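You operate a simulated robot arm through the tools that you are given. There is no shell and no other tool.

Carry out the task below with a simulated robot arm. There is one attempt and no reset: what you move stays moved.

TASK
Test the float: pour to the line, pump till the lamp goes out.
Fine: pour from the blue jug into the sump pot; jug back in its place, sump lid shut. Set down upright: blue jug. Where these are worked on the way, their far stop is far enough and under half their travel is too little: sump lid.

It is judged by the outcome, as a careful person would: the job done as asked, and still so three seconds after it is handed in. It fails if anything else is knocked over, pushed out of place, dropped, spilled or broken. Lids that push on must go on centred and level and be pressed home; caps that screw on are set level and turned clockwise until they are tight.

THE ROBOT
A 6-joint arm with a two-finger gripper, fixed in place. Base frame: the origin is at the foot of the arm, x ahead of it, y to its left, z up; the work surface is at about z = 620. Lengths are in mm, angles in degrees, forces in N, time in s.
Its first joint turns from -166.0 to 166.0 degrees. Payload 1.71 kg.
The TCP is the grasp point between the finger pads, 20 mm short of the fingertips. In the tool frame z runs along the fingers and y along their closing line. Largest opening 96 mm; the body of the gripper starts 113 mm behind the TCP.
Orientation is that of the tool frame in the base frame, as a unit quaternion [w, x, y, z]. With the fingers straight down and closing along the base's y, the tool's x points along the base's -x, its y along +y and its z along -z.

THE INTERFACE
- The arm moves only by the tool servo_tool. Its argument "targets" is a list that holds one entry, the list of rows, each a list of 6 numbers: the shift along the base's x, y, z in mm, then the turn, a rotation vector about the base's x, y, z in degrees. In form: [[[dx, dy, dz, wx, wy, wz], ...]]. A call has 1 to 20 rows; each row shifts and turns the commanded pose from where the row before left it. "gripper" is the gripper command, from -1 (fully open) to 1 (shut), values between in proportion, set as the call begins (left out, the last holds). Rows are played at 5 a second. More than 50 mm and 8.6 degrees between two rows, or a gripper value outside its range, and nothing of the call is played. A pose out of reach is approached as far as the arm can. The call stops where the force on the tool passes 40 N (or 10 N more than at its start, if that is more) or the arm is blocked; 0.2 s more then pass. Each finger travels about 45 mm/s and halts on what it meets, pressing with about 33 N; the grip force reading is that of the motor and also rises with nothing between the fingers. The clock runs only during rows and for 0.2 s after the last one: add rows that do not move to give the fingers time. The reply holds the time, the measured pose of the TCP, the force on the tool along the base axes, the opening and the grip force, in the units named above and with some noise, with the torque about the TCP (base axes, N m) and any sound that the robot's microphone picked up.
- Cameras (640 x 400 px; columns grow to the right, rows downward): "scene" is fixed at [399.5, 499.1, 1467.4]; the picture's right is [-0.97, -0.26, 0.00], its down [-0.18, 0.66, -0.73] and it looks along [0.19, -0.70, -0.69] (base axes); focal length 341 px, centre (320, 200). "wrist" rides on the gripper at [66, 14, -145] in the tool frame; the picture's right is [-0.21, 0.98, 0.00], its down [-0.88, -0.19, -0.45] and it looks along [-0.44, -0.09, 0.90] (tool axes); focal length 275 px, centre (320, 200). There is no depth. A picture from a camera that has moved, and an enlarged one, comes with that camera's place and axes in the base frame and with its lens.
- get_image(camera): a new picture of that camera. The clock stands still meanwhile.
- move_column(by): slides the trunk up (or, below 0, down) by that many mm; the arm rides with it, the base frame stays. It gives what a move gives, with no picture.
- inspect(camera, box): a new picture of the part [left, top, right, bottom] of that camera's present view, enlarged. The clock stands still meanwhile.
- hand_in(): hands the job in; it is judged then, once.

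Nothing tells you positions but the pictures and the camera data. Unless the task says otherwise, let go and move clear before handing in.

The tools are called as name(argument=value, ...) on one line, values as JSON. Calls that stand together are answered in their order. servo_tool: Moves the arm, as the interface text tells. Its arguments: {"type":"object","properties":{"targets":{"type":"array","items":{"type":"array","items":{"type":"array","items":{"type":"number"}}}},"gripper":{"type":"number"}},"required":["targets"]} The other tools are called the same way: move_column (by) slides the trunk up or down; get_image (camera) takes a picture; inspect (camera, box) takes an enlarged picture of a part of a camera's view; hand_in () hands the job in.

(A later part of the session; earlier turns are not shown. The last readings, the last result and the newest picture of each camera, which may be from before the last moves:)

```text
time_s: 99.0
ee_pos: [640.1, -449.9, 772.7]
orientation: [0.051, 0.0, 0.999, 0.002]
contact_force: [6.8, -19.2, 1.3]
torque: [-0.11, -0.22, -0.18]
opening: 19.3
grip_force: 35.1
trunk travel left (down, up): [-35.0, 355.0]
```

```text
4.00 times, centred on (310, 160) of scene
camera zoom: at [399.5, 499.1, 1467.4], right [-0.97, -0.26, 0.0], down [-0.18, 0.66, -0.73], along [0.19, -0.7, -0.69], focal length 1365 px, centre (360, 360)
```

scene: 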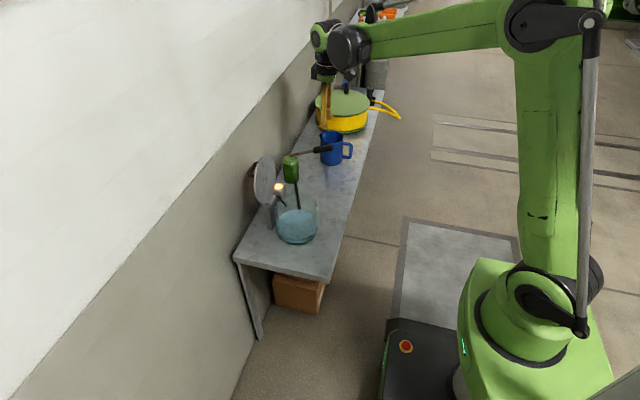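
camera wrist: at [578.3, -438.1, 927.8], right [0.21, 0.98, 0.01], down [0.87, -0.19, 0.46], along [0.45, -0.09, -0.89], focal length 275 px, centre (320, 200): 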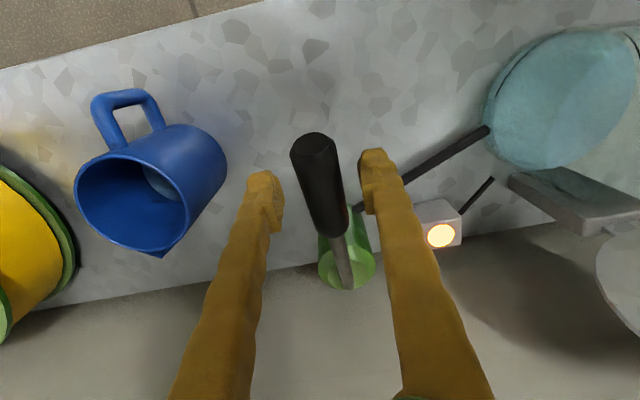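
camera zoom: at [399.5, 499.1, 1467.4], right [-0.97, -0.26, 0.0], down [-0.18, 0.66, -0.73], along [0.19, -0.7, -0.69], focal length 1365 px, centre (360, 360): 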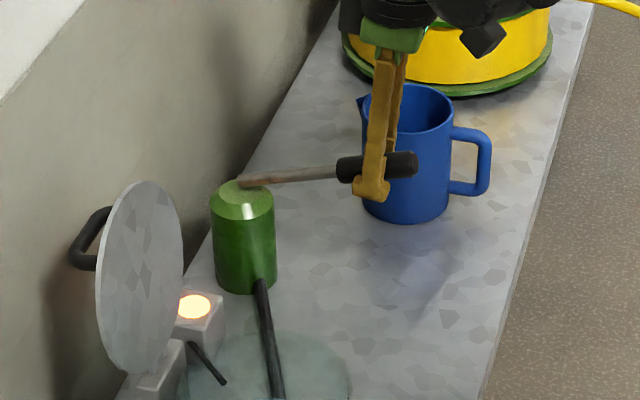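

Moves freely. Continuing the down-stroke with a slight y correction.

servo_tool(targets=[[[-0.9, -0.6, -3.8, 0, -1.7, 0], [-0.9, -0.6, -3.8, 0, -1.7, 0], [-1.0, 0, -3.8, 0, -1.6, 0], [-0.6, 0, -3.9, 0, -1.7, 0], [-0.6, 0, -3.9, 0, -1.7, 0], [-0.5, 0, -3.9, 0, -1.6, 0], [0, 0, 0, 0, 0, 0]]])

inspect(camera="scene", box=[250, 110, 370, 210])

```text
time_s: 100.6
ee_pos: [635.1, -450.3, 749.4]
orientation: [0.138, 0.0, 0.99, 0.002]
contact_force: [-13.0, -0.2, 4.1]
torque: [0.01, 0.18, 0.02]
opening: 19.2
grip_force: 34.5
trunk travel left (down, up): [-35.0, 355.0]
```

```text
4.00 times, centred on (310, 160) of scene
camera zoom: at [399.5, 499.1, 1467.4], right [-0.97, -0.26, 0.0], down [-0.18, 0.66, -0.73], along [0.19, -0.7, -0.69], focal length 1365 px, centre (360, 360)
```

zoom: 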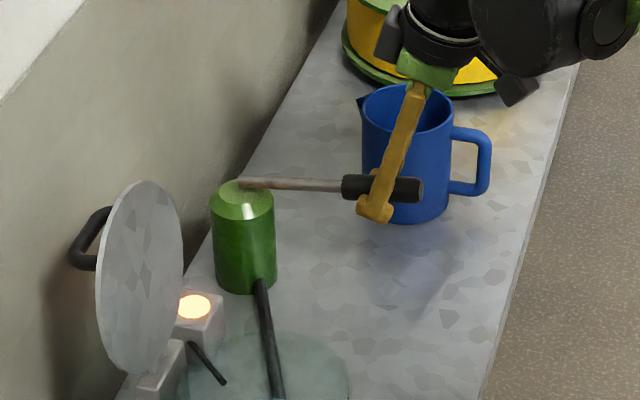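

servo_tool(targets=[[[-0.6, 0, -3.9, 0, -1.7, 0], [-0.5, 0, -3.9, 0, -1.7, 0], [-0.4, 0, -3.9, 0, -1.6, 0], [-0.1, 0, -3.9, 0, -1.7, 0], [0, 0, -3.9, 0, -1.7, 0], [0, 0, -3.9, 0, -1.6, 0], [0, 0, 0, 0, 0, 0]]])

inspect(camera="scene", box=[250, 110, 370, 210])

```text
time_s: 102.2
ee_pos: [634.6, -449.4, 727.1]
orientation: [0.224, 0.0, 0.975, 0.003]
contact_force: [-2.8, -5.9, 5.6]
torque: [0.01, -0.19, -0.05]
opening: 19.5
grip_force: 35.0
trunk travel left (down, up): [-35.0, 355.0]
```

```text
4.00 times, centred on (310, 160) of scene
camera zoom: at [399.5, 499.1, 1467.4], right [-0.97, -0.26, 0.0], down [-0.18, 0.66, -0.73], along [0.19, -0.7, -0.69], focal length 1365 px, centre (360, 360)
```

zoom: 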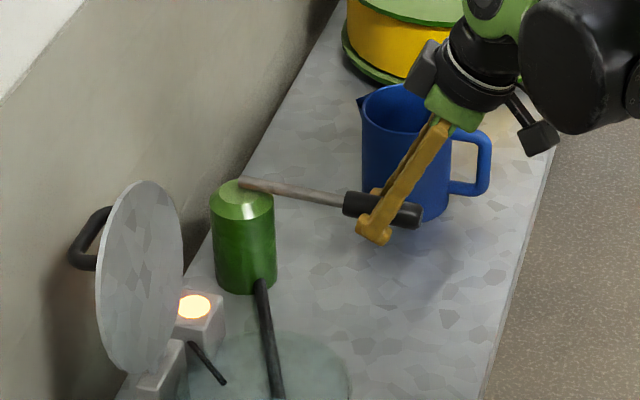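

servo_tool(targets=[[[0.3, 0, -3.9, 0, -1.7, 0], [0.4, 0, -3.9, 0, -1.7, 0], [0.6, 0, -3.9, 0, -1.6, 0], [0.7, 0, -3.8, 0, -1.7, 0], [0.8, 0, -3.8, 0, -1.7, 0], [0.9, 0, -3.8, 0, -1.6, 0], [0, 0, 0, 0, 0, 0]]])

inspect(camera="scene", box=[250, 110, 370, 210])

```text
time_s: 103.3
ee_pos: [631.7, -450.3, 720.0]
orientation: [0.296, 0.0, 0.955, 0.002]
contact_force: [59.7, -4.5, 9.6]
torque: [0.01, -0.22, 0.03]
opening: 20.6
grip_force: 34.8
trunk travel left (down, up): [-35.0, 355.0]
stopped in row 5: the force on the tool passed its limit at 45 N (the readings are from after the stop); the commanded pose is now the measured one
```

```text
4.00 times, centred on (310, 160) of scene
camera zoom: at [399.5, 499.1, 1467.4], right [-0.97, -0.26, 0.0], down [-0.18, 0.66, -0.73], along [0.19, -0.7, -0.69], focal length 1365 px, centre (360, 360)
```

zoom: 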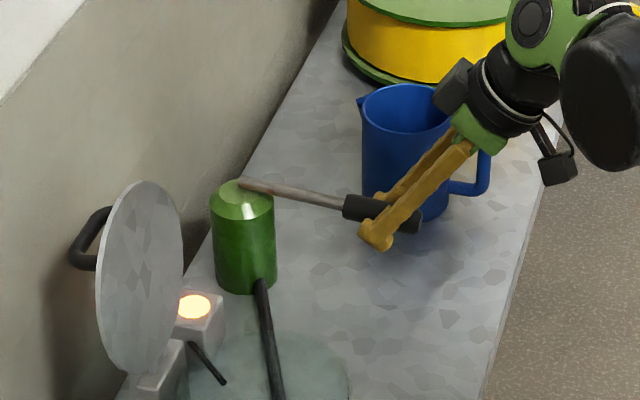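

servo_tool(targets=[[[0, 0, 0, 0, 0, 0], [0, 0, 0, 0, 0, 0]]])

get_image(camera="wrist")

get_image(camera="scene")

```text
time_s: 103.9
ee_pos: [629.6, -449.6, 719.0]
orientation: [0.293, 0.0, 0.956, 0.002]
contact_force: [60.4, -8.0, 10.1]
torque: [0.0, -0.11, -0.02]
opening: 19.7
grip_force: 35.5
trunk travel left (down, up): [-35.0, 355.0]
```

```text
taken
camera wrist: at [494.5, -435.9, 802.1], right [0.17, 0.98, 0.12], down [0.48, -0.19, 0.86], along [0.86, -0.09, -0.5], focal length 275 px, centre (320, 200)
```

wrist: 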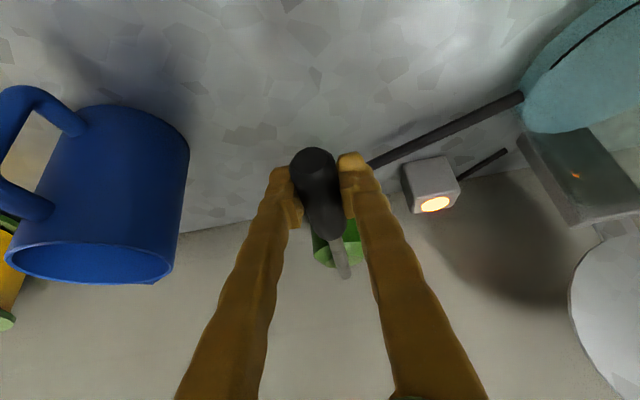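

```text
taken
```

scene: 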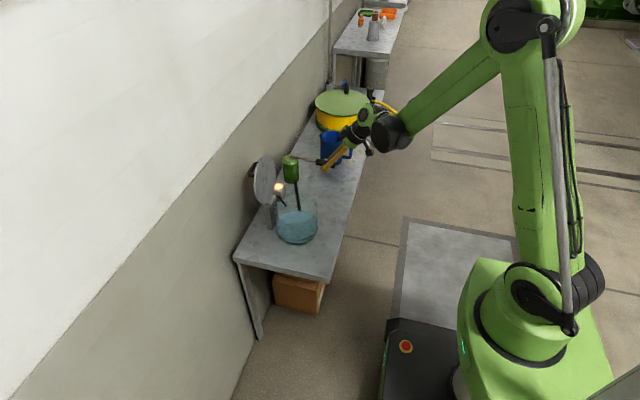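

There is a 60 N pull along the lever; the tool has drifted outward. I'll relieve it by moving in +x.

servo_tool(targets=[[[2, 0, 0, 0, 0, 0], [0, 0, 0, 0, 0, 0]]])

```text
time_s: 104.5
ee_pos: [629.7, -450.5, 718.1]
orientation: [0.292, 0.001, 0.956, 0.002]
contact_force: [33.3, -5.3, 8.4]
torque: [0.0, -0.12, -0.06]
opening: 19.7
grip_force: 34.9
trunk travel left (down, up): [-35.0, 355.0]
```

servo_tool(targets=[[[2.4, 0, 0, 0, 0, 0], [0, 0, 0, 0, 0, 0]]])

```text
time_s: 105.1
ee_pos: [629.5, -450.5, 718.8]
orientation: [0.292, 0.0, 0.956, 0.004]
contact_force: [-18.3, 7.3, -2.1]
torque: [-0.01, 0.64, 0.11]
opening: 19.5
grip_force: 34.7
trunk travel left (down, up): [-35.0, 355.0]
```

Balanced again. I'll check the sump level and the lamp after this first down-stroke.

inspect(camera="scene", box=[294, 234, 310, 246])

inspect(camera="scene", box=[250, 110, 370, 210])

```text
16.00 times, centred on (302, 240) of scene
camera zoom: at [399.5, 499.1, 1467.4], right [-0.97, -0.26, 0.0], down [-0.18, 0.66, -0.73], along [0.19, -0.7, -0.69], focal length 5459 px, centre (608, -440)
```

zoom: 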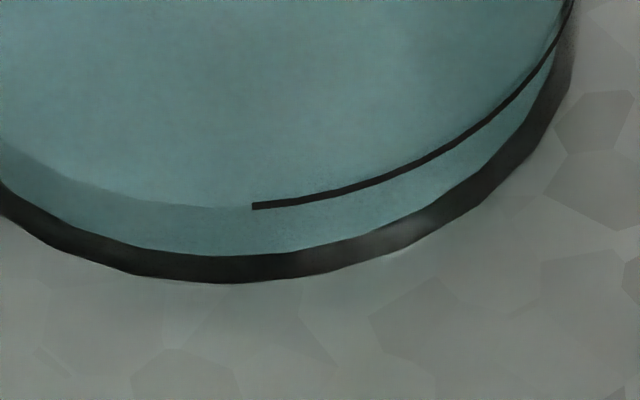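

```text
4.00 times, centred on (310, 160) of scene
camera zoom: at [399.5, 499.1, 1467.4], right [-0.97, -0.26, 0.0], down [-0.18, 0.66, -0.73], along [0.19, -0.7, -0.69], focal length 1365 px, centre (360, 360)
```

zoom: 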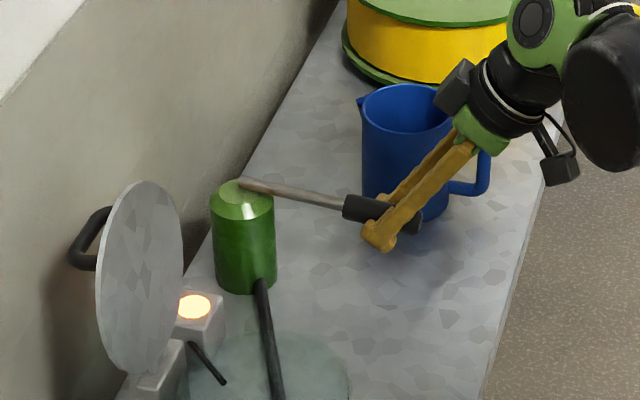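

The level dropped about 4.5 mm in one stroke and the lamp is still lit. Now I'll raise the lever for the next stroke.

servo_tool(targets=[[[-0.6, 0, 5.9, 0, 2.5, 0], [-0.4, 0, 6.0, 0, 2.5, 0], [0, 0, 6.0, 0, 2.5, 0], [0.1, 0, 5.9, 0, 2.5, 0], [0.4, 0, 5.9, 0, 2.5, 0], [0.7, 0, 5.9, 0, 2.5, 0], [0, 0, 0, 0, 0, 0]]])

```text
time_s: 105.8
ee_pos: [624.3, -450.2, 740.3]
orientation: [0.262, 0.001, 0.965, 0.002]
contact_force: [63.3, -20.3, 0.5]
torque: [-0.06, -0.07, -0.55]
opening: 20.6
grip_force: 34.9
trunk travel left (down, up): [-35.0, 355.0]
stopped in row 3: the force on the tool passed its limit at 42 N (the readings are from after the stop); the commanded pose is now the measured one
```

Similar outward drift again. I'll let it settle and read the force before going on.

servo_tool(targets=[[[0, 0, 0, 0, 0, 0], [0, 0, 0, 0, 0, 0]]])

get_image(camera="wrist")

inspect(camera="scene", box=[270, 90, 430, 210])

```text
time_s: 106.3
ee_pos: [622.8, -450.4, 738.7]
orientation: [0.259, 0.0, 0.966, 0.002]
contact_force: [61.2, -33.2, 1.3]
torque: [0.07, -0.06, 0.02]
opening: 19.7
grip_force: 35.3
trunk travel left (down, up): [-35.0, 355.0]
```

```text
taken
camera wrist: at [494.0, -435.8, 830.8], right [0.18, 0.98, 0.11], down [0.54, -0.19, 0.82], along [0.83, -0.09, -0.56], focal length 275 px, centre (320, 200)
```

wrist: 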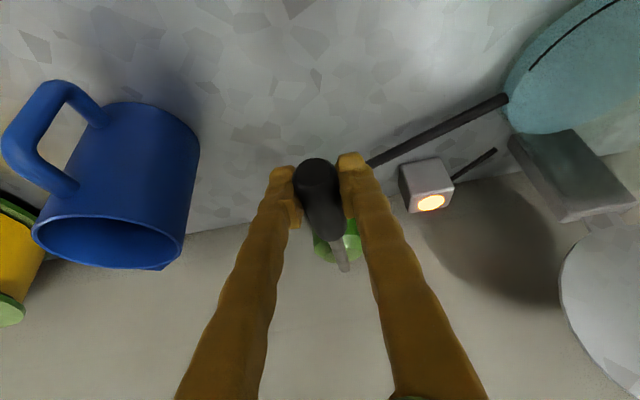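

```text
3.33 times, centred on (350, 150) of scene
camera zoom: at [399.5, 499.1, 1467.4], right [-0.97, -0.26, 0.0], down [-0.18, 0.66, -0.73], along [0.19, -0.7, -0.69], focal length 1137 px, centre (220, 367)
```

zoom: 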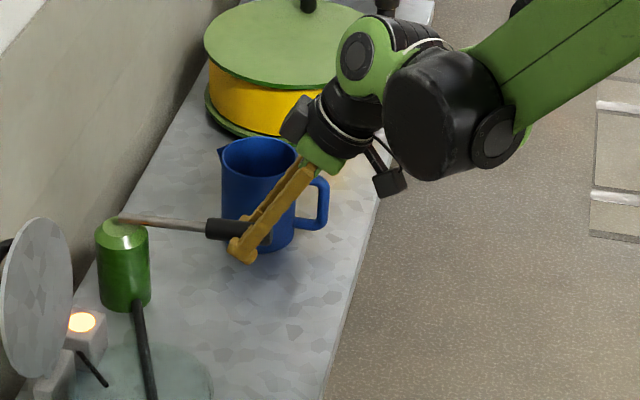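

I suspect the tilted tool posture causes this. I'll release, re-orient the tool vertical and re-grip, then pump without rotating the tool.

servo_tool(targets=[[[1.5, 0, 0, 0, 0, 0], [1.5, 0, 0, 0, 0, 0], [0, 0, 0, 0, 0, 0]]])

servo_tool(targets=[[[0, 0, 0, 0, 0, 0], [0, 0, 0, 0, 0, 0], [0, 0, 0, 0, 0, 0]]], gripper=0.0)

inspect(camera="scene", box=[270, 90, 430, 210])

get_image(camera="wrist")

```text
time_s: 107.2
ee_pos: [622.0, -449.4, 738.3]
orientation: [0.259, 0.001, 0.966, 0.002]
contact_force: [17.4, -33.7, 1.1]
torque: [0.02, 0.06, -0.31]
opening: 19.7
grip_force: 35.1
trunk travel left (down, up): [-35.0, 355.0]
```

```text
time_s: 108.0
ee_pos: [623.9, -447.6, 739.8]
orientation: [0.259, -0.001, 0.966, 0.003]
contact_force: [-0.3, -0.6, 0.4]
torque: [-0.02, 0.02, 0.0]
opening: 48.0
grip_force: 0.1
trunk travel left (down, up): [-35.0, 355.0]
```

```text
3.33 times, centred on (350, 150) of scene
camera zoom: at [399.5, 499.1, 1467.4], right [-0.97, -0.26, 0.0], down [-0.18, 0.66, -0.73], along [0.19, -0.7, -0.69], focal length 1137 px, centre (220, 367)
```

zoom: 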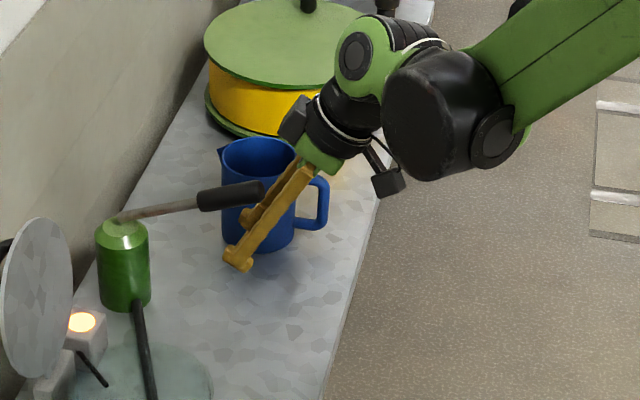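

```text
taken
camera wrist: at [495.0, -433.8, 831.8], right [0.18, 0.98, 0.11], down [0.54, -0.19, 0.82], along [0.83, -0.09, -0.56], focal length 275 px, centre (320, 200)
```

wrist: 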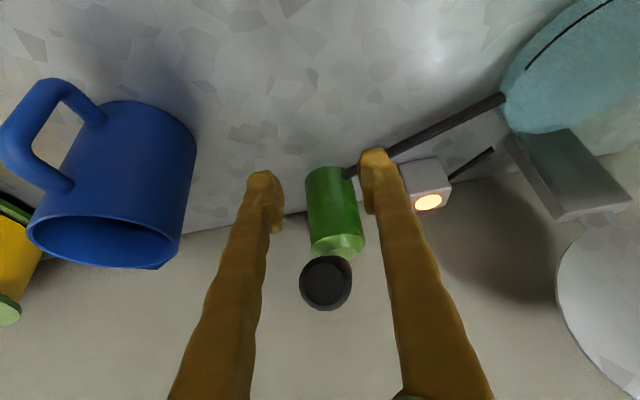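

The lever sprang back up by itself, so it has a return spring: I only need to press it down from above. I'll back out along the tool axis, close the gripper and point it down.

servo_tool(targets=[[[-7, 0, 12, 0, 0, 0], [-10, 0, 17, 0, 0, 0], [-12, 0, 21, 0, 0, 0], [-15, 0, 26, 0, 0, 0], [-15, 0, 26, 0, 0, 0], [-10, 0, 20, 0, 4, 0], [0, 0, 10, 0, 8, 0], [0, 0, 0, 0, 8, 0], [0, 0, 0, 0, 8, 0], [0, 0, 0, 0, 2.5, 0], [0, 0, 0, 0, 0, 0]]])

get_image(camera="wrist")

inspect(camera="scene", box=[250, 110, 370, 210])

```text
time_s: 110.3
ee_pos: [553.9, -449.4, 870.6]
orientation: [-0.005, 0.001, 1.0, 0.003]
contact_force: [-0.4, 0.2, 0.1]
torque: [0.03, 0.03, 0.03]
opening: 48.0
grip_force: 0.2
trunk travel left (down, up): [-35.0, 355.0]
```

```text
taken
camera wrist: at [491.1, -434.9, 1017.1], right [0.21, 0.98, 0.0], down [0.88, -0.19, 0.44], along [0.43, -0.09, -0.9], focal length 275 px, centre (320, 200)
```

wrist: 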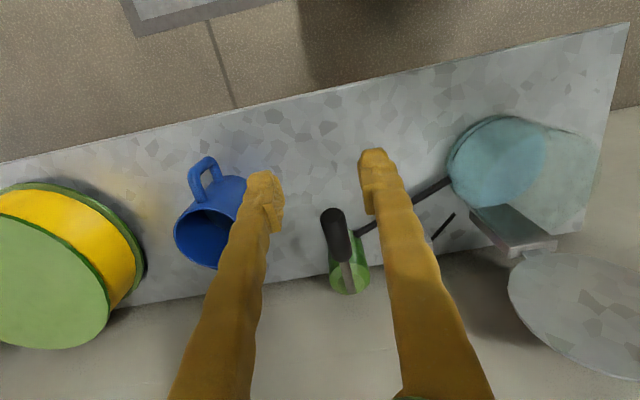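

```text
4.00 times, centred on (310, 160) of scene
camera zoom: at [399.5, 499.1, 1467.4], right [-0.97, -0.26, 0.0], down [-0.18, 0.66, -0.73], along [0.19, -0.7, -0.69], focal length 1365 px, centre (360, 360)
```

zoom: 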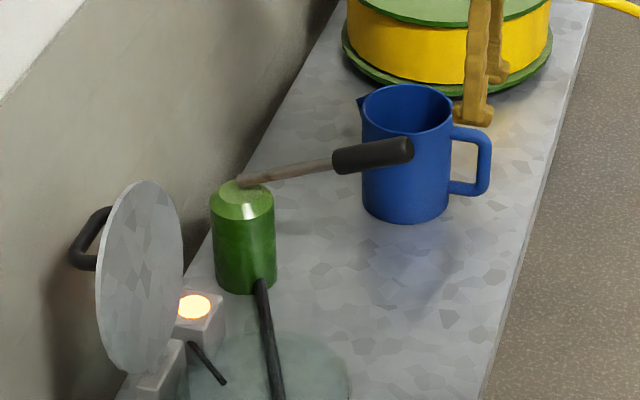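

Lever is up again and the lamp still lit. Closing the gripper and moving above the lever grip.

servo_tool(targets=[[[20, -0.5, 0, 0, 0, 0], [25, -0.5, 0, 0, 0, 0], [25, 0, 0, 0, 0, 0], [16, 0, 0, 0, 0, 0], [0, 0, -20, 0, 0, 0], [0, 0, -15, 0, 0, 0], [0, 0, 0, 0, 0, 0]]], gripper=1)

get_image(camera="wrist")

inspect(camera="scene", box=[294, 234, 310, 246])

```text
time_s: 112.0
ee_pos: [640.7, -450.3, 837.3]
orientation: [-0.004, 0.0, 1.0, 0.002]
contact_force: [0.1, 1.0, -0.2]
torque: [-0.02, 0.0, 0.01]
opening: 0.0
grip_force: 29.6
trunk travel left (down, up): [-35.0, 355.0]
```

```text
taken
camera wrist: at [576.6, -435.7, 982.0], right [0.21, 0.98, 0.0], down [0.88, -0.19, 0.44], along [0.43, -0.09, -0.9], focal length 275 px, centre (320, 200)
```

wrist: 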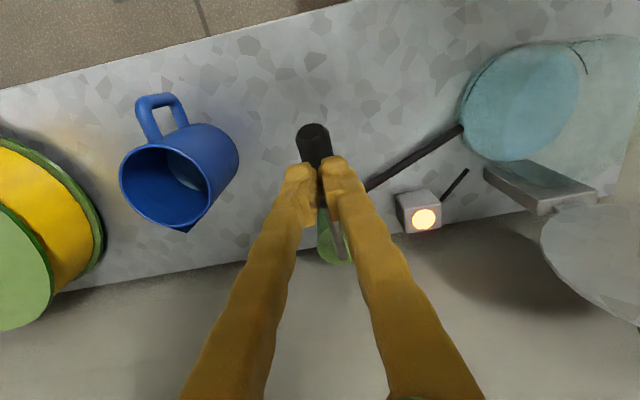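

```text
16.00 times, centred on (302, 240) of scene
camera zoom: at [399.5, 499.1, 1467.4], right [-0.97, -0.26, 0.0], down [-0.18, 0.66, -0.73], along [0.19, -0.7, -0.69], focal length 5459 px, centre (608, -440)
```

zoom: 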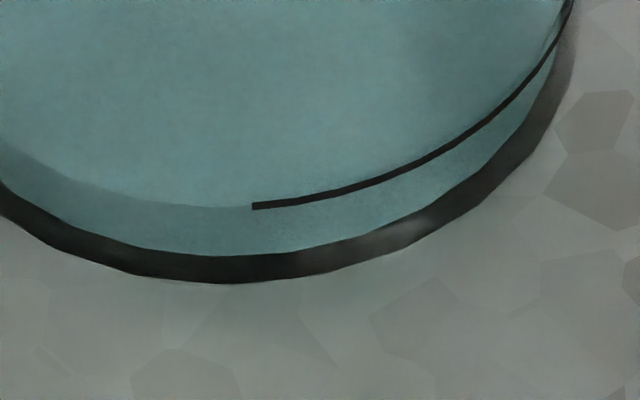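

Fingertips are centred over the grip. Pressing the lever down for a stroke.

servo_tool(targets=[[[0, -0.5, -10, 0, 0, 0], [-1, 0, -8, 0, 0, 0], [-1, 0, -7, 0, 0, 0], [-1, 0, -7, 0, 0, 0], [-1, 0, -7, 0, 0, 0], [-1, 0, -7, 0, 0, 0], [0, 0, -7, 0, 0, 0], [0, 0, -7, 0, 0, 0], [0, 0, -7, 0, 0, 0], [0, 0, -6, 0, 0, 0], [0, 0, -4, 0, 0, 0], [0, 0, 0, 0, 0, 0]]])

inspect(camera="scene", box=[250, 110, 370, 210])

inspect(camera="scene", box=[294, 234, 310, 246])

```text
time_s: 114.5
ee_pos: [634.9, -450.9, 759.0]
orientation: [-0.004, 0.001, 1.0, 0.002]
contact_force: [-2.8, -3.8, 4.0]
torque: [-0.09, 0.02, -0.03]
opening: 6.1
grip_force: 29.4
trunk travel left (down, up): [-35.0, 355.0]
```

```text
4.00 times, centred on (310, 160) of scene
camera zoom: at [399.5, 499.1, 1467.4], right [-0.97, -0.26, 0.0], down [-0.18, 0.66, -0.73], along [0.19, -0.7, -0.69], focal length 1365 px, centre (360, 360)
```

zoom: 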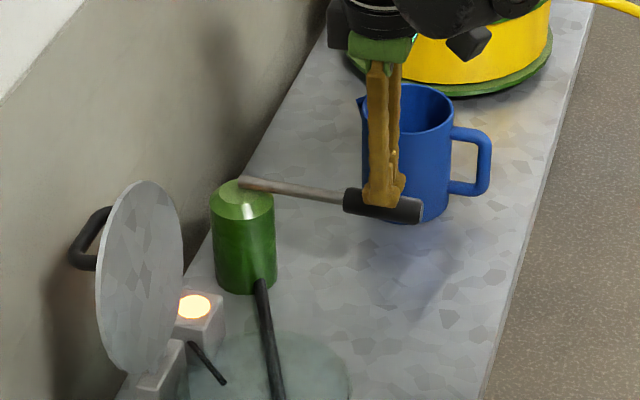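

```text
16.00 times, centred on (302, 240) of scene
camera zoom: at [399.5, 499.1, 1467.4], right [-0.97, -0.26, 0.0], down [-0.18, 0.66, -0.73], along [0.19, -0.7, -0.69], focal length 5459 px, centre (608, -440)
```

zoom: 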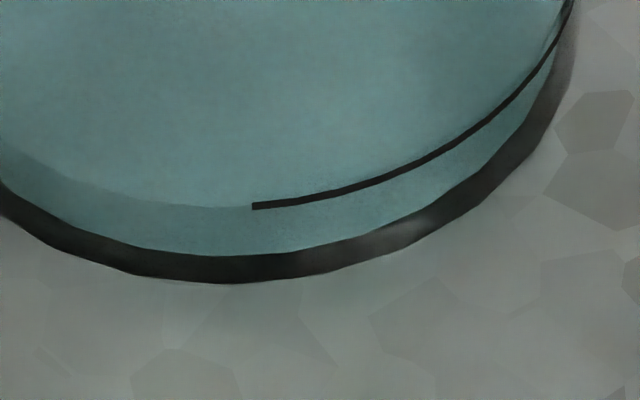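

Level hasn't changed yet; I'll push the last few mm to the bottom of the stroke.

servo_tool(targets=[[[0, 0, -3, 0, 0, 0], [0, 0, -3, 0, 0, 0], [0, 0, -2, 0, 0, 0], [0, 0, 0, 0, 0, 0]]])

inspect(camera="scene", box=[250, 110, 370, 210])

inspect(camera="scene", box=[294, 234, 310, 246])

```text
time_s: 115.5
ee_pos: [635.4, -449.9, 752.5]
orientation: [-0.003, 0.001, 1.0, 0.003]
contact_force: [-2.5, -0.1, 4.6]
torque: [-0.02, 0.02, -0.01]
opening: 0.0
grip_force: 29.0
trunk travel left (down, up): [-35.0, 355.0]
```

```text
4.00 times, centred on (310, 160) of scene
camera zoom: at [399.5, 499.1, 1467.4], right [-0.97, -0.26, 0.0], down [-0.18, 0.66, -0.73], along [0.19, -0.7, -0.69], focal length 1365 px, centre (360, 360)
```

zoom: 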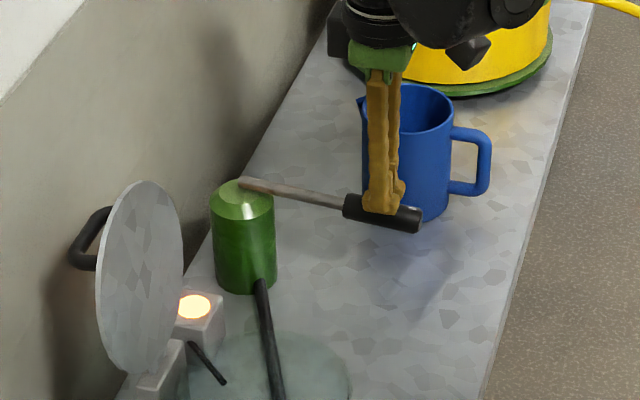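

```text
16.00 times, centred on (302, 240) of scene
camera zoom: at [399.5, 499.1, 1467.4], right [-0.97, -0.26, 0.0], down [-0.18, 0.66, -0.73], along [0.19, -0.7, -0.69], focal length 5459 px, centre (608, -440)
```

zoom: 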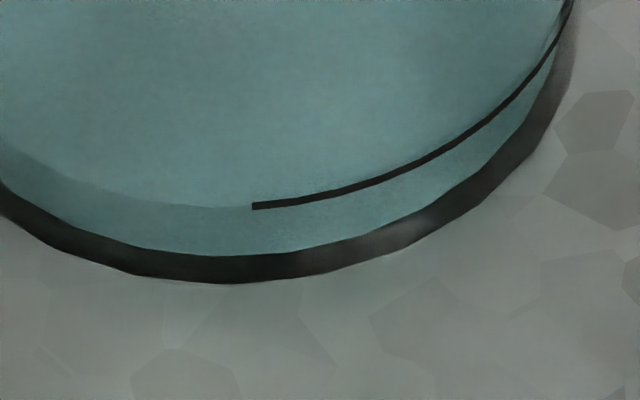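

servo_tool(targets=[[[0, 0, -3, 0, 0, 0], [0, 0, -3, 0, 0, 0], [0, 0, -3, 0, 0, 0], [0, 0, -3, 0, 0, 0], [0, 0, 0, 0, 0, 0]]])

inspect(camera="scene", box=[250, 110, 370, 210])

inspect(camera="scene", box=[294, 234, 310, 246])

```text
time_s: 116.6
ee_pos: [621.9, -450.2, 748.8]
orientation: [0.005, 0.001, 1.0, 0.002]
contact_force: [-6.2, 3.7, 3.9]
torque: [0.11, -0.05, 0.05]
opening: 0.0
grip_force: 29.6
trunk travel left (down, up): [-35.0, 355.0]
stopped in row 5: the force on the tool passed its limit at 42 N (the readings are from after the stop); the commanded pose is now the measured one
```

```text
4.00 times, centred on (310, 160) of scene
camera zoom: at [399.5, 499.1, 1467.4], right [-0.97, -0.26, 0.0], down [-0.18, 0.66, -0.73], along [0.19, -0.7, -0.69], focal length 1365 px, centre (360, 360)
```

zoom: 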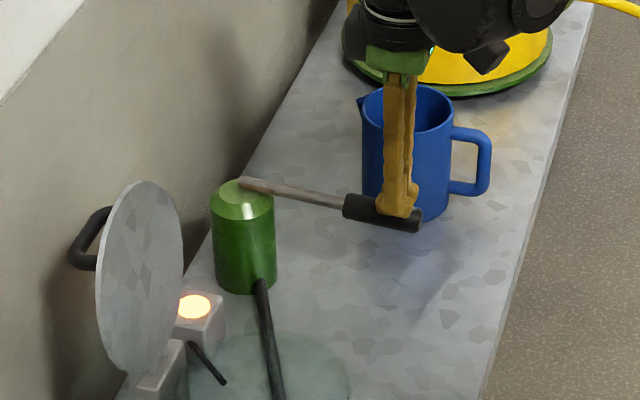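

```text
16.00 times, centred on (302, 240) of scene
camera zoom: at [399.5, 499.1, 1467.4], right [-0.97, -0.26, 0.0], down [-0.18, 0.66, -0.73], along [0.19, -0.7, -0.69], focal length 5459 px, centre (608, -440)
```

zoom: 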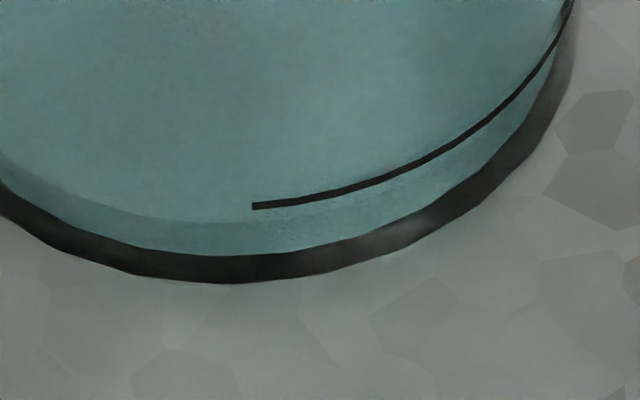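

The bottom of the stroke discharged and the level fell another ~4.5 mm; the lamp is still on. Raising for the next stroke.

servo_tool(targets=[[[1, 0, 8, 0, 0, 0], [3, 0, 12, 0, 0, 0], [3, 0, 12, 0, 0, 0], [3, 0, 12, 0, 0, 0], [3, 0, 12, 0, 0, 0], [3, 0, 12, 0, 0, 0], [3, 0, 12, 0, 0, 0], [1, 0, 8, 0, 0, 0], [0, 0, 0, 0, 0, 0], [0, 0, 0, 0, 0, 0]]])

inspect(camera="scene", box=[250, 110, 370, 210])

```text
time_s: 118.8
ee_pos: [645.3, -451.5, 838.0]
orientation: [0.004, 0.001, 1.0, 0.002]
contact_force: [0.1, -0.1, -0.7]
torque: [0.02, 0.03, -0.01]
opening: 0.0
grip_force: 29.3
trunk travel left (down, up): [-35.0, 355.0]
```

```text
4.00 times, centred on (310, 160) of scene
camera zoom: at [399.5, 499.1, 1467.4], right [-0.97, -0.26, 0.0], down [-0.18, 0.66, -0.73], along [0.19, -0.7, -0.69], focal length 1365 px, centre (360, 360)
```

zoom: 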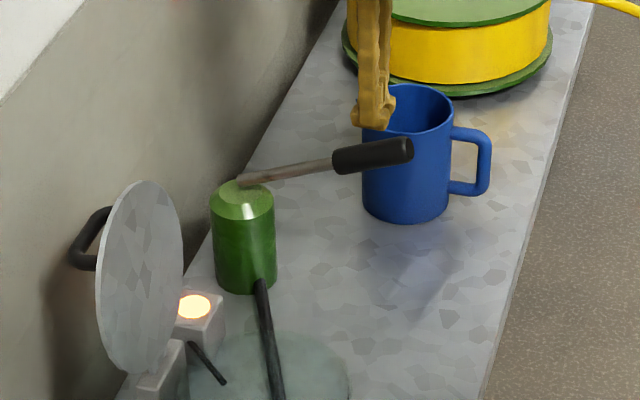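

servo_tool(targets=[[[0, 0, -10, 0, 0, 0], [-1, 0, -9, 0, 0, 0], [-1, 0, -9, 0, 0, 0], [-1, 0, -9, 0, 0, 0], [-1, 0, -9, 0, 0, 0], [-1, 0, -9, 0, 0, 0], [0, 0, -9, 0, 0, 0], [0, 0, -9, 0, 0, 0], [0, 0, -7, 0, 0, 0], [0, 0, -3, 0, 0, 0], [0, 0, -2, 0, 0, 0], [0, 0, -2, 0, 0, 0], [0, 0, 0, 0, 0, 0]]])

inspect(camera="scene", box=[250, 110, 370, 210])

inspect(camera="scene", box=[294, 234, 310, 246])

```text
time_s: 121.6
ee_pos: [639.9, -450.5, 750.9]
orientation: [0.004, 0.001, 1.0, 0.003]
contact_force: [-1.5, -2.7, 5.4]
torque: [-0.08, 0.0, 0.0]
opening: 6.0
grip_force: 29.4
trunk travel left (down, up): [-35.0, 355.0]
```

```text
4.00 times, centred on (310, 160) of scene
camera zoom: at [399.5, 499.1, 1467.4], right [-0.97, -0.26, 0.0], down [-0.18, 0.66, -0.73], along [0.19, -0.7, -0.69], focal length 1365 px, centre (360, 360)
```

zoom: 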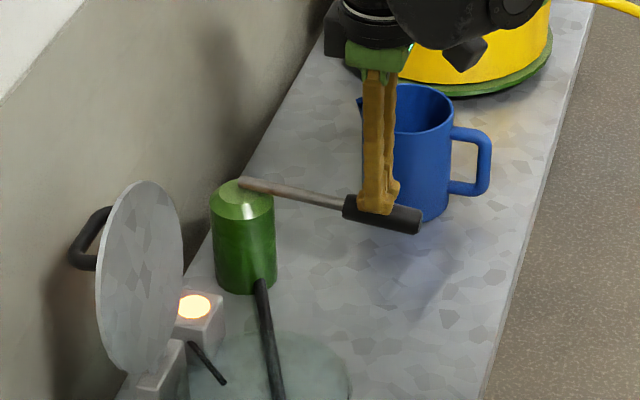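

```text
16.00 times, centred on (302, 240) of scene
camera zoom: at [399.5, 499.1, 1467.4], right [-0.97, -0.26, 0.0], down [-0.18, 0.66, -0.73], along [0.19, -0.7, -0.69], focal length 5459 px, centre (608, -440)
```

zoom: 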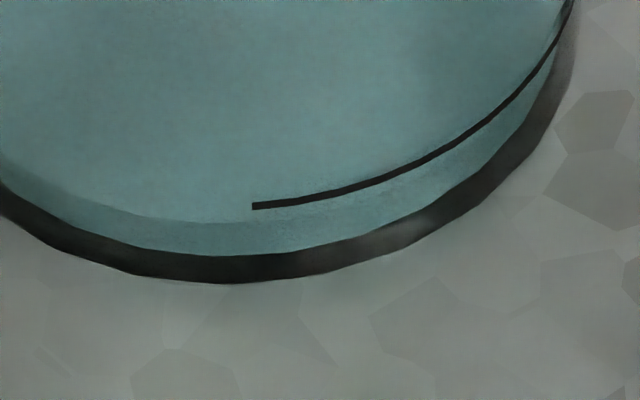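

Not quite at the bottom yet. Pressing the last few mm gently.

servo_tool(targets=[[[0, 0, -1.5, 0, 0, 0], [0, 0, -1.5, 0, 0, 0], [0, 0, 0, 0, 0, 0]]])

servo_tool(targets=[[[0, 0, -1.5, 0, 0, 0], [0, 0, -1.0, 0, 0, 0], [0, 0, 0, 0, 0, 0]]])

inspect(camera="scene", box=[250, 150, 350, 250])

```text
time_s: 122.4
ee_pos: [640.3, -450.4, 748.2]
orientation: [0.004, 0.001, 1.0, 0.003]
contact_force: [2.0, -3.4, 4.5]
torque: [-0.09, -0.06, -0.01]
opening: 5.9
grip_force: 29.4
trunk travel left (down, up): [-35.0, 355.0]
```

```text
time_s: 123.2
ee_pos: [640.4, -450.4, 746.9]
orientation: [0.004, 0.0, 1.0, 0.002]
contact_force: [-0.9, -2.7, 5.3]
torque: [-0.12, 0.0, 0.02]
opening: 6.1
grip_force: 29.5
trunk travel left (down, up): [-35.0, 355.0]
```

```text
4.00 times, centred on (300, 200) of scene
camera zoom: at [399.5, 499.1, 1467.4], right [-0.97, -0.26, 0.0], down [-0.18, 0.66, -0.73], along [0.19, -0.7, -0.69], focal length 1365 px, centre (400, 200)
```

zoom: 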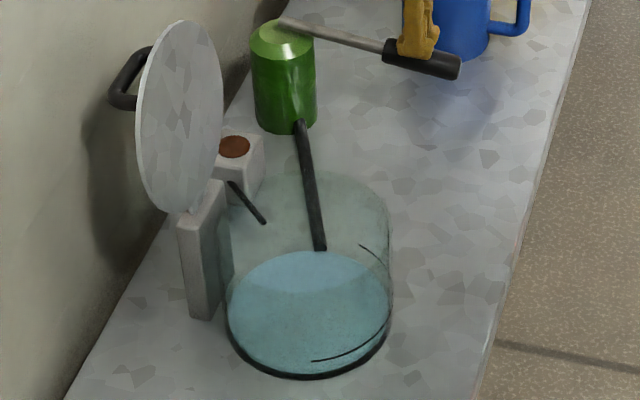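

The lamp has gone out. I'll stop pumping, raise the tool so the lever returns, and confirm the lamp stays off.

servo_tool(targets=[[[0, 0, 8, 0, 0, 0], [1, 0, 12, 0, 0, 0], [1, 0, 12, 0, 0, 0], [1, 0, 12, 0, 0, 0], [1, 0, 12, 0, 0, 0], [1, 0, 12, 0, 0, 0], [0, 0, 20, 0, 0, 0], [0, 0, 30, 0, 0, 0], [0, 0, 35, 0, 0, 0], [0, 0, 30, 0, 0, 0], [0, 0, 0, 0, 0, 0]]])

get_image(camera="scene")

inspect(camera="scene", box=[240, 130, 370, 250])

```text
time_s: 125.6
ee_pos: [646.7, -449.1, 929.9]
orientation: [0.004, 0.001, 1.0, 0.003]
contact_force: [0.5, 0.0, 0.6]
torque: [0.01, -0.01, 0.0]
opening: 0.0
grip_force: 29.3
trunk travel left (down, up): [-35.0, 355.0]
```

```text
taken
```

scene: 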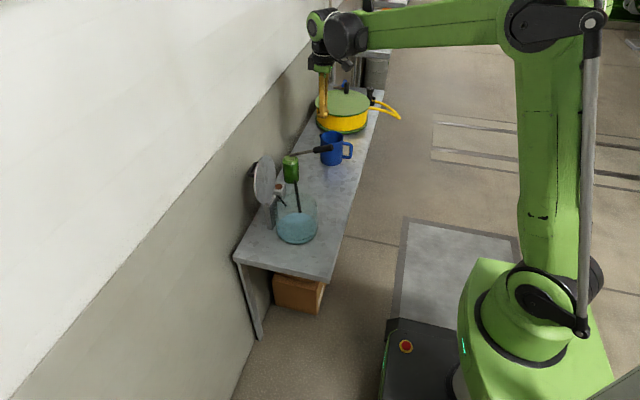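

```text
3.33 times, centred on (305, 190) of scene
camera zoom: at [399.5, 499.1, 1467.4], right [-0.97, -0.26, 0.0], down [-0.18, 0.66, -0.73], along [0.19, -0.7, -0.69], focal length 1137 px, centre (370, 233)
```

zoom: 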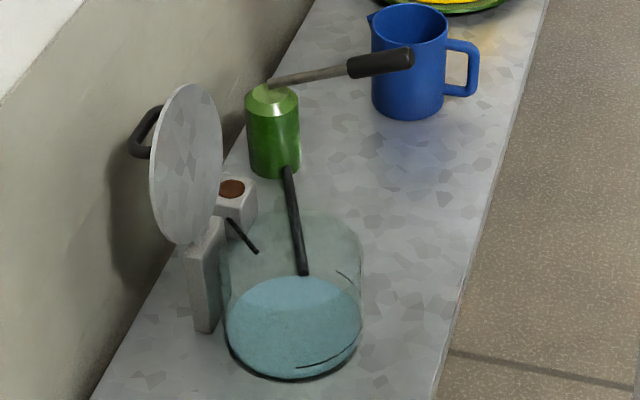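

Lamp is off, the lever is up and the jug undisturbed. Now to shut the lid: I'll return to the pose from which I released its handle (yaw -90°, above the bar).

servo_tool(targets=[[[0, 14, 3, 0, 0, -5], [0, 24, 2, 0, 0, -8.2], [0, 24, 0, 0, 0, -8.2], [0, 24, 0, 0, 0, -8.2], [0, 24, 0, 0, 0, -8.2], [0, 24, 0, 0, 0, -8.2], [0, 24, 0, 0, 0, -8.2], [0, 24, 0, 0, 0, -8.2], [0, 24, 0, 0, 0, -8.2], [0, 24, 0, 0, 0, -8.2], [0, 11, 0, 0, 0, -8.2], [0, 0, 0, 0, 0, -3.0], [0, 0, 0, 0, 0, 0]]], gripper=0.6)

get_image(camera="wrist")

```text
time_s: 128.4
ee_pos: [645.7, -210.0, 933.7]
orientation: [0.004, 0.708, 0.706, -0.001]
contact_force: [-1.2, 0.5, 0.2]
torque: [0.01, -0.02, 0.0]
opening: 19.2
grip_force: 0.2
trunk travel left (down, up): [-35.0, 355.0]
```

```text
taken
camera wrist: at [659.8, -141.9, 1077.4], right [0.98, -0.21, 0.01], down [-0.19, -0.87, 0.45], along [-0.09, -0.44, -0.89], focal length 275 px, centre (320, 200)
```

wrist: 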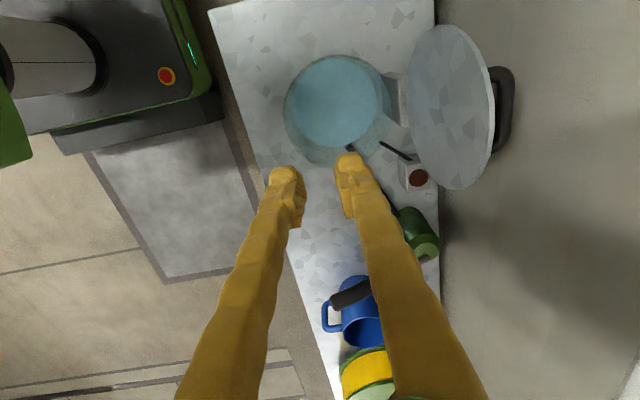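

servo_tool(targets=[[[12, 0.3, 0, 0, 0, 0], [20, 0.3, 0, 0, 0, 0], [20, 0.3, 0, 0, 0, 0], [20, 0.3, 0, 0, 0, 0], [20, 0.3, 0, 0, 0, 0], [20, 0.3, 0, 0, 0, 0], [20, 0.2, -4, 0, -4, 0], [13.5, 0, -8, 0, -4, 0], [0, 0, 0, 0, 0, 0]]])

get_image(camera="wrist")

inspect(camera="scene", box=[220, 90, 340, 210])

```text
time_s: 130.4
ee_pos: [789.8, -207.9, 919.9]
orientation: [0.055, 0.706, 0.705, 0.048]
contact_force: [-0.6, 0.0, -0.1]
torque: [-0.01, 0.01, -0.03]
opening: 19.4
grip_force: 0.2
trunk travel left (down, up): [-35.0, 355.0]
```

```text
taken
camera wrist: at [785.1, -140.0, 1065.5], right [0.97, -0.21, 0.14], down [-0.25, -0.87, 0.42], along [0.04, -0.44, -0.9], focal length 275 px, centre (320, 200)
```

wrist: 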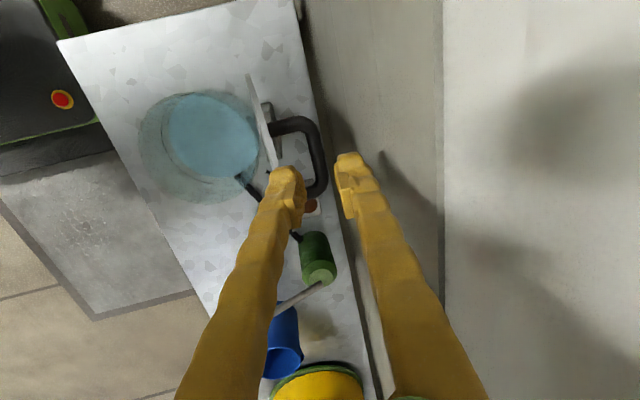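

```text
3.33 times, centred on (280, 150) of scene
camera zoom: at [399.5, 499.1, 1467.4], right [-0.97, -0.26, 0.0], down [-0.18, 0.66, -0.73], along [0.19, -0.7, -0.69], focal length 1137 px, centre (453, 367)
```

zoom: 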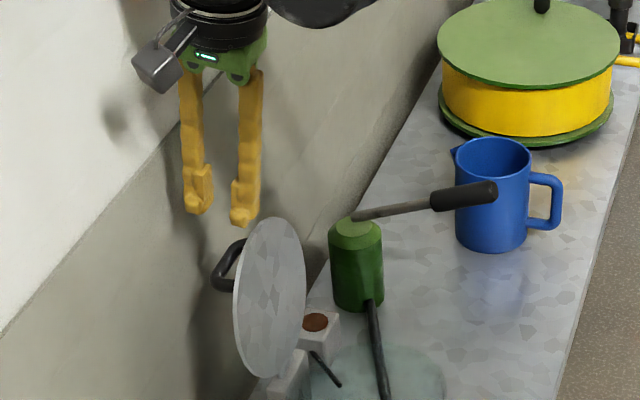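

Same view as when I left it. I'll come down part way and check that the bar lies between the fingers.

servo_tool(targets=[[[2.2, 0, -18, 0, 0, 0], [2.2, 0, -17, 0, 0, 0], [1.5, 0, -10, 0, 0, 0], [0, 0, 0, 0, 0, 0]]], gripper=0.5)

inspect(camera="wrist", box=[230, 90, 390, 230])

inspect(camera="scene", box=[220, 110, 320, 210])

```text
time_s: 131.0
ee_pos: [779.2, -208.4, 909.8]
orientation: [0.062, 0.706, 0.703, 0.054]
contact_force: [-1.3, 0.1, 1.3]
torque: [-0.02, -0.11, 0.01]
opening: 23.9
grip_force: 0.1
trunk travel left (down, up): [-35.0, 355.0]
stopped in row 2: the force on the tool passed its limit at 60 N (the readings are from after the stop); the commanded pose is now the measured one
```

```text
2.86 times, centred on (310, 160) of wrist
camera zoom: at [769.9, -139.9, 1053.9], right [0.97, -0.21, 0.16], down [-0.26, -0.87, 0.42], along [0.05, -0.44, -0.89], focal length 786 px, centre (349, 314)
```

zoom: 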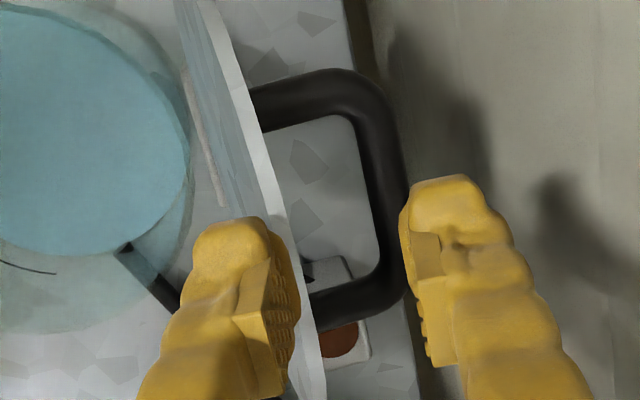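

```text
4.00 times, centred on (270, 160) of scene
camera zoom: at [399.5, 499.1, 1467.4], right [-0.97, -0.26, 0.0], down [-0.18, 0.66, -0.73], along [0.19, -0.7, -0.69], focal length 1365 px, centre (520, 360)
```

zoom: 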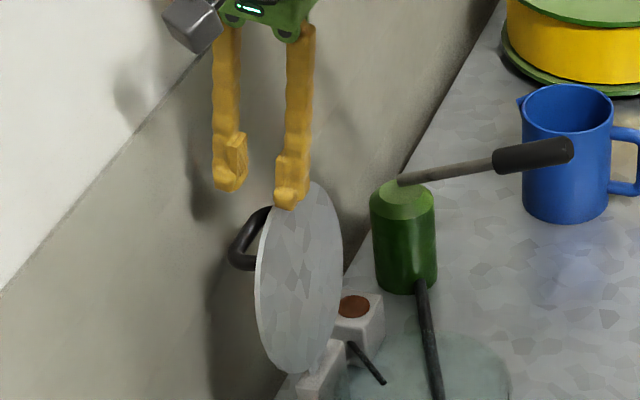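

The inner finger landed on the lid's top edge. I'll go back up, shift further behind the lid with a narrower opening and come straight down over the bar (bar ≈ x 802, z 832; lid edge ≈ x 770).

servo_tool(targets=[[[0, 0, 12, 0, 0, 0], [0, 0, 18, 0, 0, 0], [10, 0, 0, 0, 1, 0], [11, 0, 0, 0, 0, 0], [0, 0, 0, 0, 0, 0]]], gripper=0.6)

inspect(camera="wrist", box=[230, 90, 390, 230])

```text
time_s: 132.2
ee_pos: [803.5, -207.9, 936.1]
orientation: [0.054, 0.707, 0.704, 0.047]
contact_force: [0.1, -0.3, -0.1]
torque: [-0.01, -0.02, -0.01]
opening: 19.6
grip_force: 0.1
trunk travel left (down, up): [-35.0, 355.0]
```

```text
2.86 times, centred on (310, 160) of wrist
camera zoom: at [797.1, -139.5, 1081.8], right [0.97, -0.21, 0.14], down [-0.25, -0.87, 0.42], along [0.04, -0.44, -0.9], focal length 786 px, centre (349, 314)
```

zoom: 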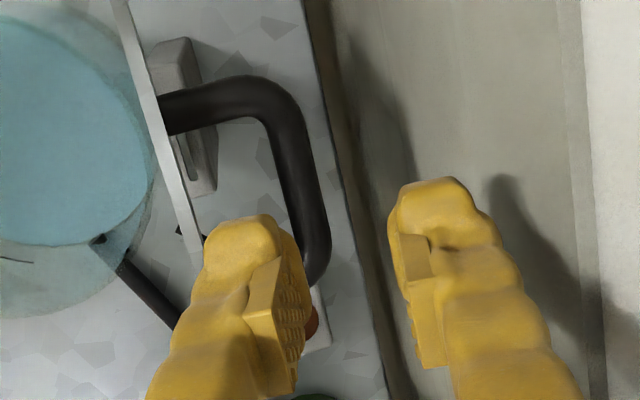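

Bar measured at x≈803. Descending with a slight x offset so the tips pass either side of it.

servo_tool(targets=[[[-3, 0, -10, 0, 0, 0], [0, 0, -20, 0, 0, 0], [0, 0, -20, 0, 0, 0], [0, 0, -12, 0, 0, 0], [0, 0, 0, 0, 0, 0]]])

inspect(camera="wrist", box=[230, 90, 390, 230])

```text
time_s: 133.4
ee_pos: [800.0, -206.7, 874.6]
orientation: [0.054, 0.707, 0.704, 0.047]
contact_force: [-0.3, 0.0, 0.8]
torque: [-0.03, 0.01, 0.03]
opening: 19.2
grip_force: 0.1
trunk travel left (down, up): [-35.0, 355.0]
```

```text
2.86 times, centred on (310, 160) of wrist
camera zoom: at [793.7, -140.2, 1019.8], right [0.97, -0.21, 0.14], down [-0.25, -0.87, 0.42], along [0.04, -0.44, -0.9], focal length 786 px, centre (349, 314)
```

zoom: 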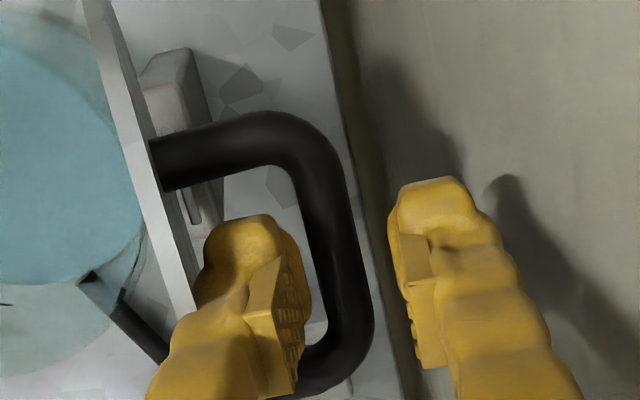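

Aligned. Going down the last 43 mm onto the bar and gripping.

servo_tool(targets=[[[0.8, 0, -14, 0, 0, 0], [1.0, 0, -15, 0, 0, 0], [1.0, 0, -14, 0, 0, 0], [0, 0, 0, 0, 0, 0]]])

inspect(camera="wrist", box=[230, 90, 390, 230])

inspect(camera="scene", box=[220, 110, 320, 210])

```text
time_s: 134.4
ee_pos: [800.6, -207.1, 831.8]
orientation: [0.054, 0.707, 0.704, 0.046]
contact_force: [-0.1, 0.2, -0.3]
torque: [-0.02, 0.01, 0.01]
opening: 19.3
grip_force: 0.1
trunk travel left (down, up): [-35.0, 355.0]
```

```text
2.86 times, centred on (310, 160) of wrist
camera zoom: at [796.7, -140.2, 976.6], right [0.97, -0.21, 0.14], down [-0.25, -0.87, 0.42], along [0.04, -0.44, -0.9], focal length 786 px, centre (349, 314)
```

zoom: 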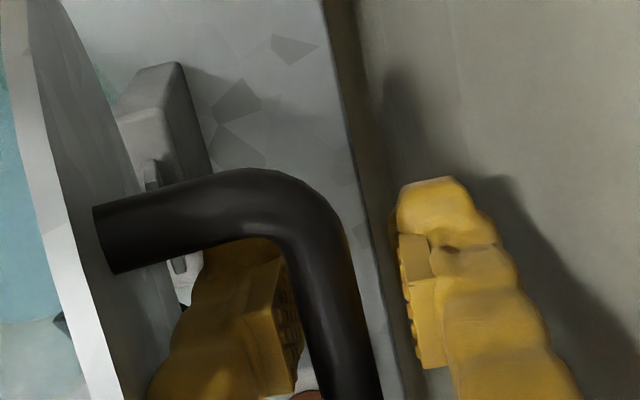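

```text
4.00 times, centred on (270, 160) of scene
camera zoom: at [399.5, 499.1, 1467.4], right [-0.97, -0.26, 0.0], down [-0.18, 0.66, -0.73], along [0.19, -0.7, -0.69], focal length 1365 px, centre (520, 360)
```

zoom: 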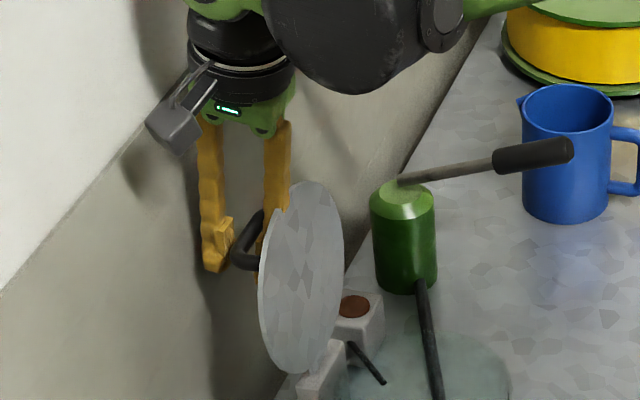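

The inner finger is inside the handle loop and the outer one outside. Closing on the bar.

servo_tool(targets=[[[0, 0, 0, 0, 0, 0], [0, 0, 0, 0, 0, 0], [0, 0, 0, 0, 0, 0]]], gripper=1)

```text
time_s: 135.2
ee_pos: [801.3, -208.4, 831.8]
orientation: [0.054, 0.706, 0.704, 0.047]
contact_force: [-1.5, 0.4, -7.2]
torque: [-0.01, -0.03, 0.05]
opening: 6.0
grip_force: 33.9
trunk travel left (down, up): [-35.0, 355.0]
```

Gripped. Now I'll reverse the known arc to bring the lid forward, a few degrees at a time.

servo_tool(targets=[[[-5.2, 0, 2.4, 0, 0.5, 0], [-5.2, 0, 2.1, 0, 0.5, 0], [-4.8, 0, 1.5, 0, 0.5, 0], [-4.7, 0, 1.4, 0, 0.5, 0], [0, 0, 0, 0, 0, 0]]])

```text
time_s: 136.4
ee_pos: [783.3, -208.9, 838.8]
orientation: [0.041, 0.707, 0.705, 0.033]
contact_force: [-7.2, -1.9, -30.7]
torque: [0.05, -0.12, 0.05]
opening: 6.2
grip_force: 34.0
trunk travel left (down, up): [-35.0, 355.0]
```

servo_tool(targets=[[[-4.8, 0, 0.2, 0, 0.5, 0], [-4.8, 0, 0.2, 0, 0.5, 0], [-4.9, 0, 0.5, 0, 0.5, 0], [-4.9, 0, 0.4, 0, 0.5, 0], [0, 0, 0, 0, 0, 0]]])

```text
time_s: 137.6
ee_pos: [761.5, -208.1, 843.3]
orientation: [0.03, 0.707, 0.706, 0.022]
contact_force: [0.9, -2.1, 0.3]
torque: [0.11, -0.02, 0.01]
opening: 5.9
grip_force: 33.5
trunk travel left (down, up): [-35.0, 355.0]
```

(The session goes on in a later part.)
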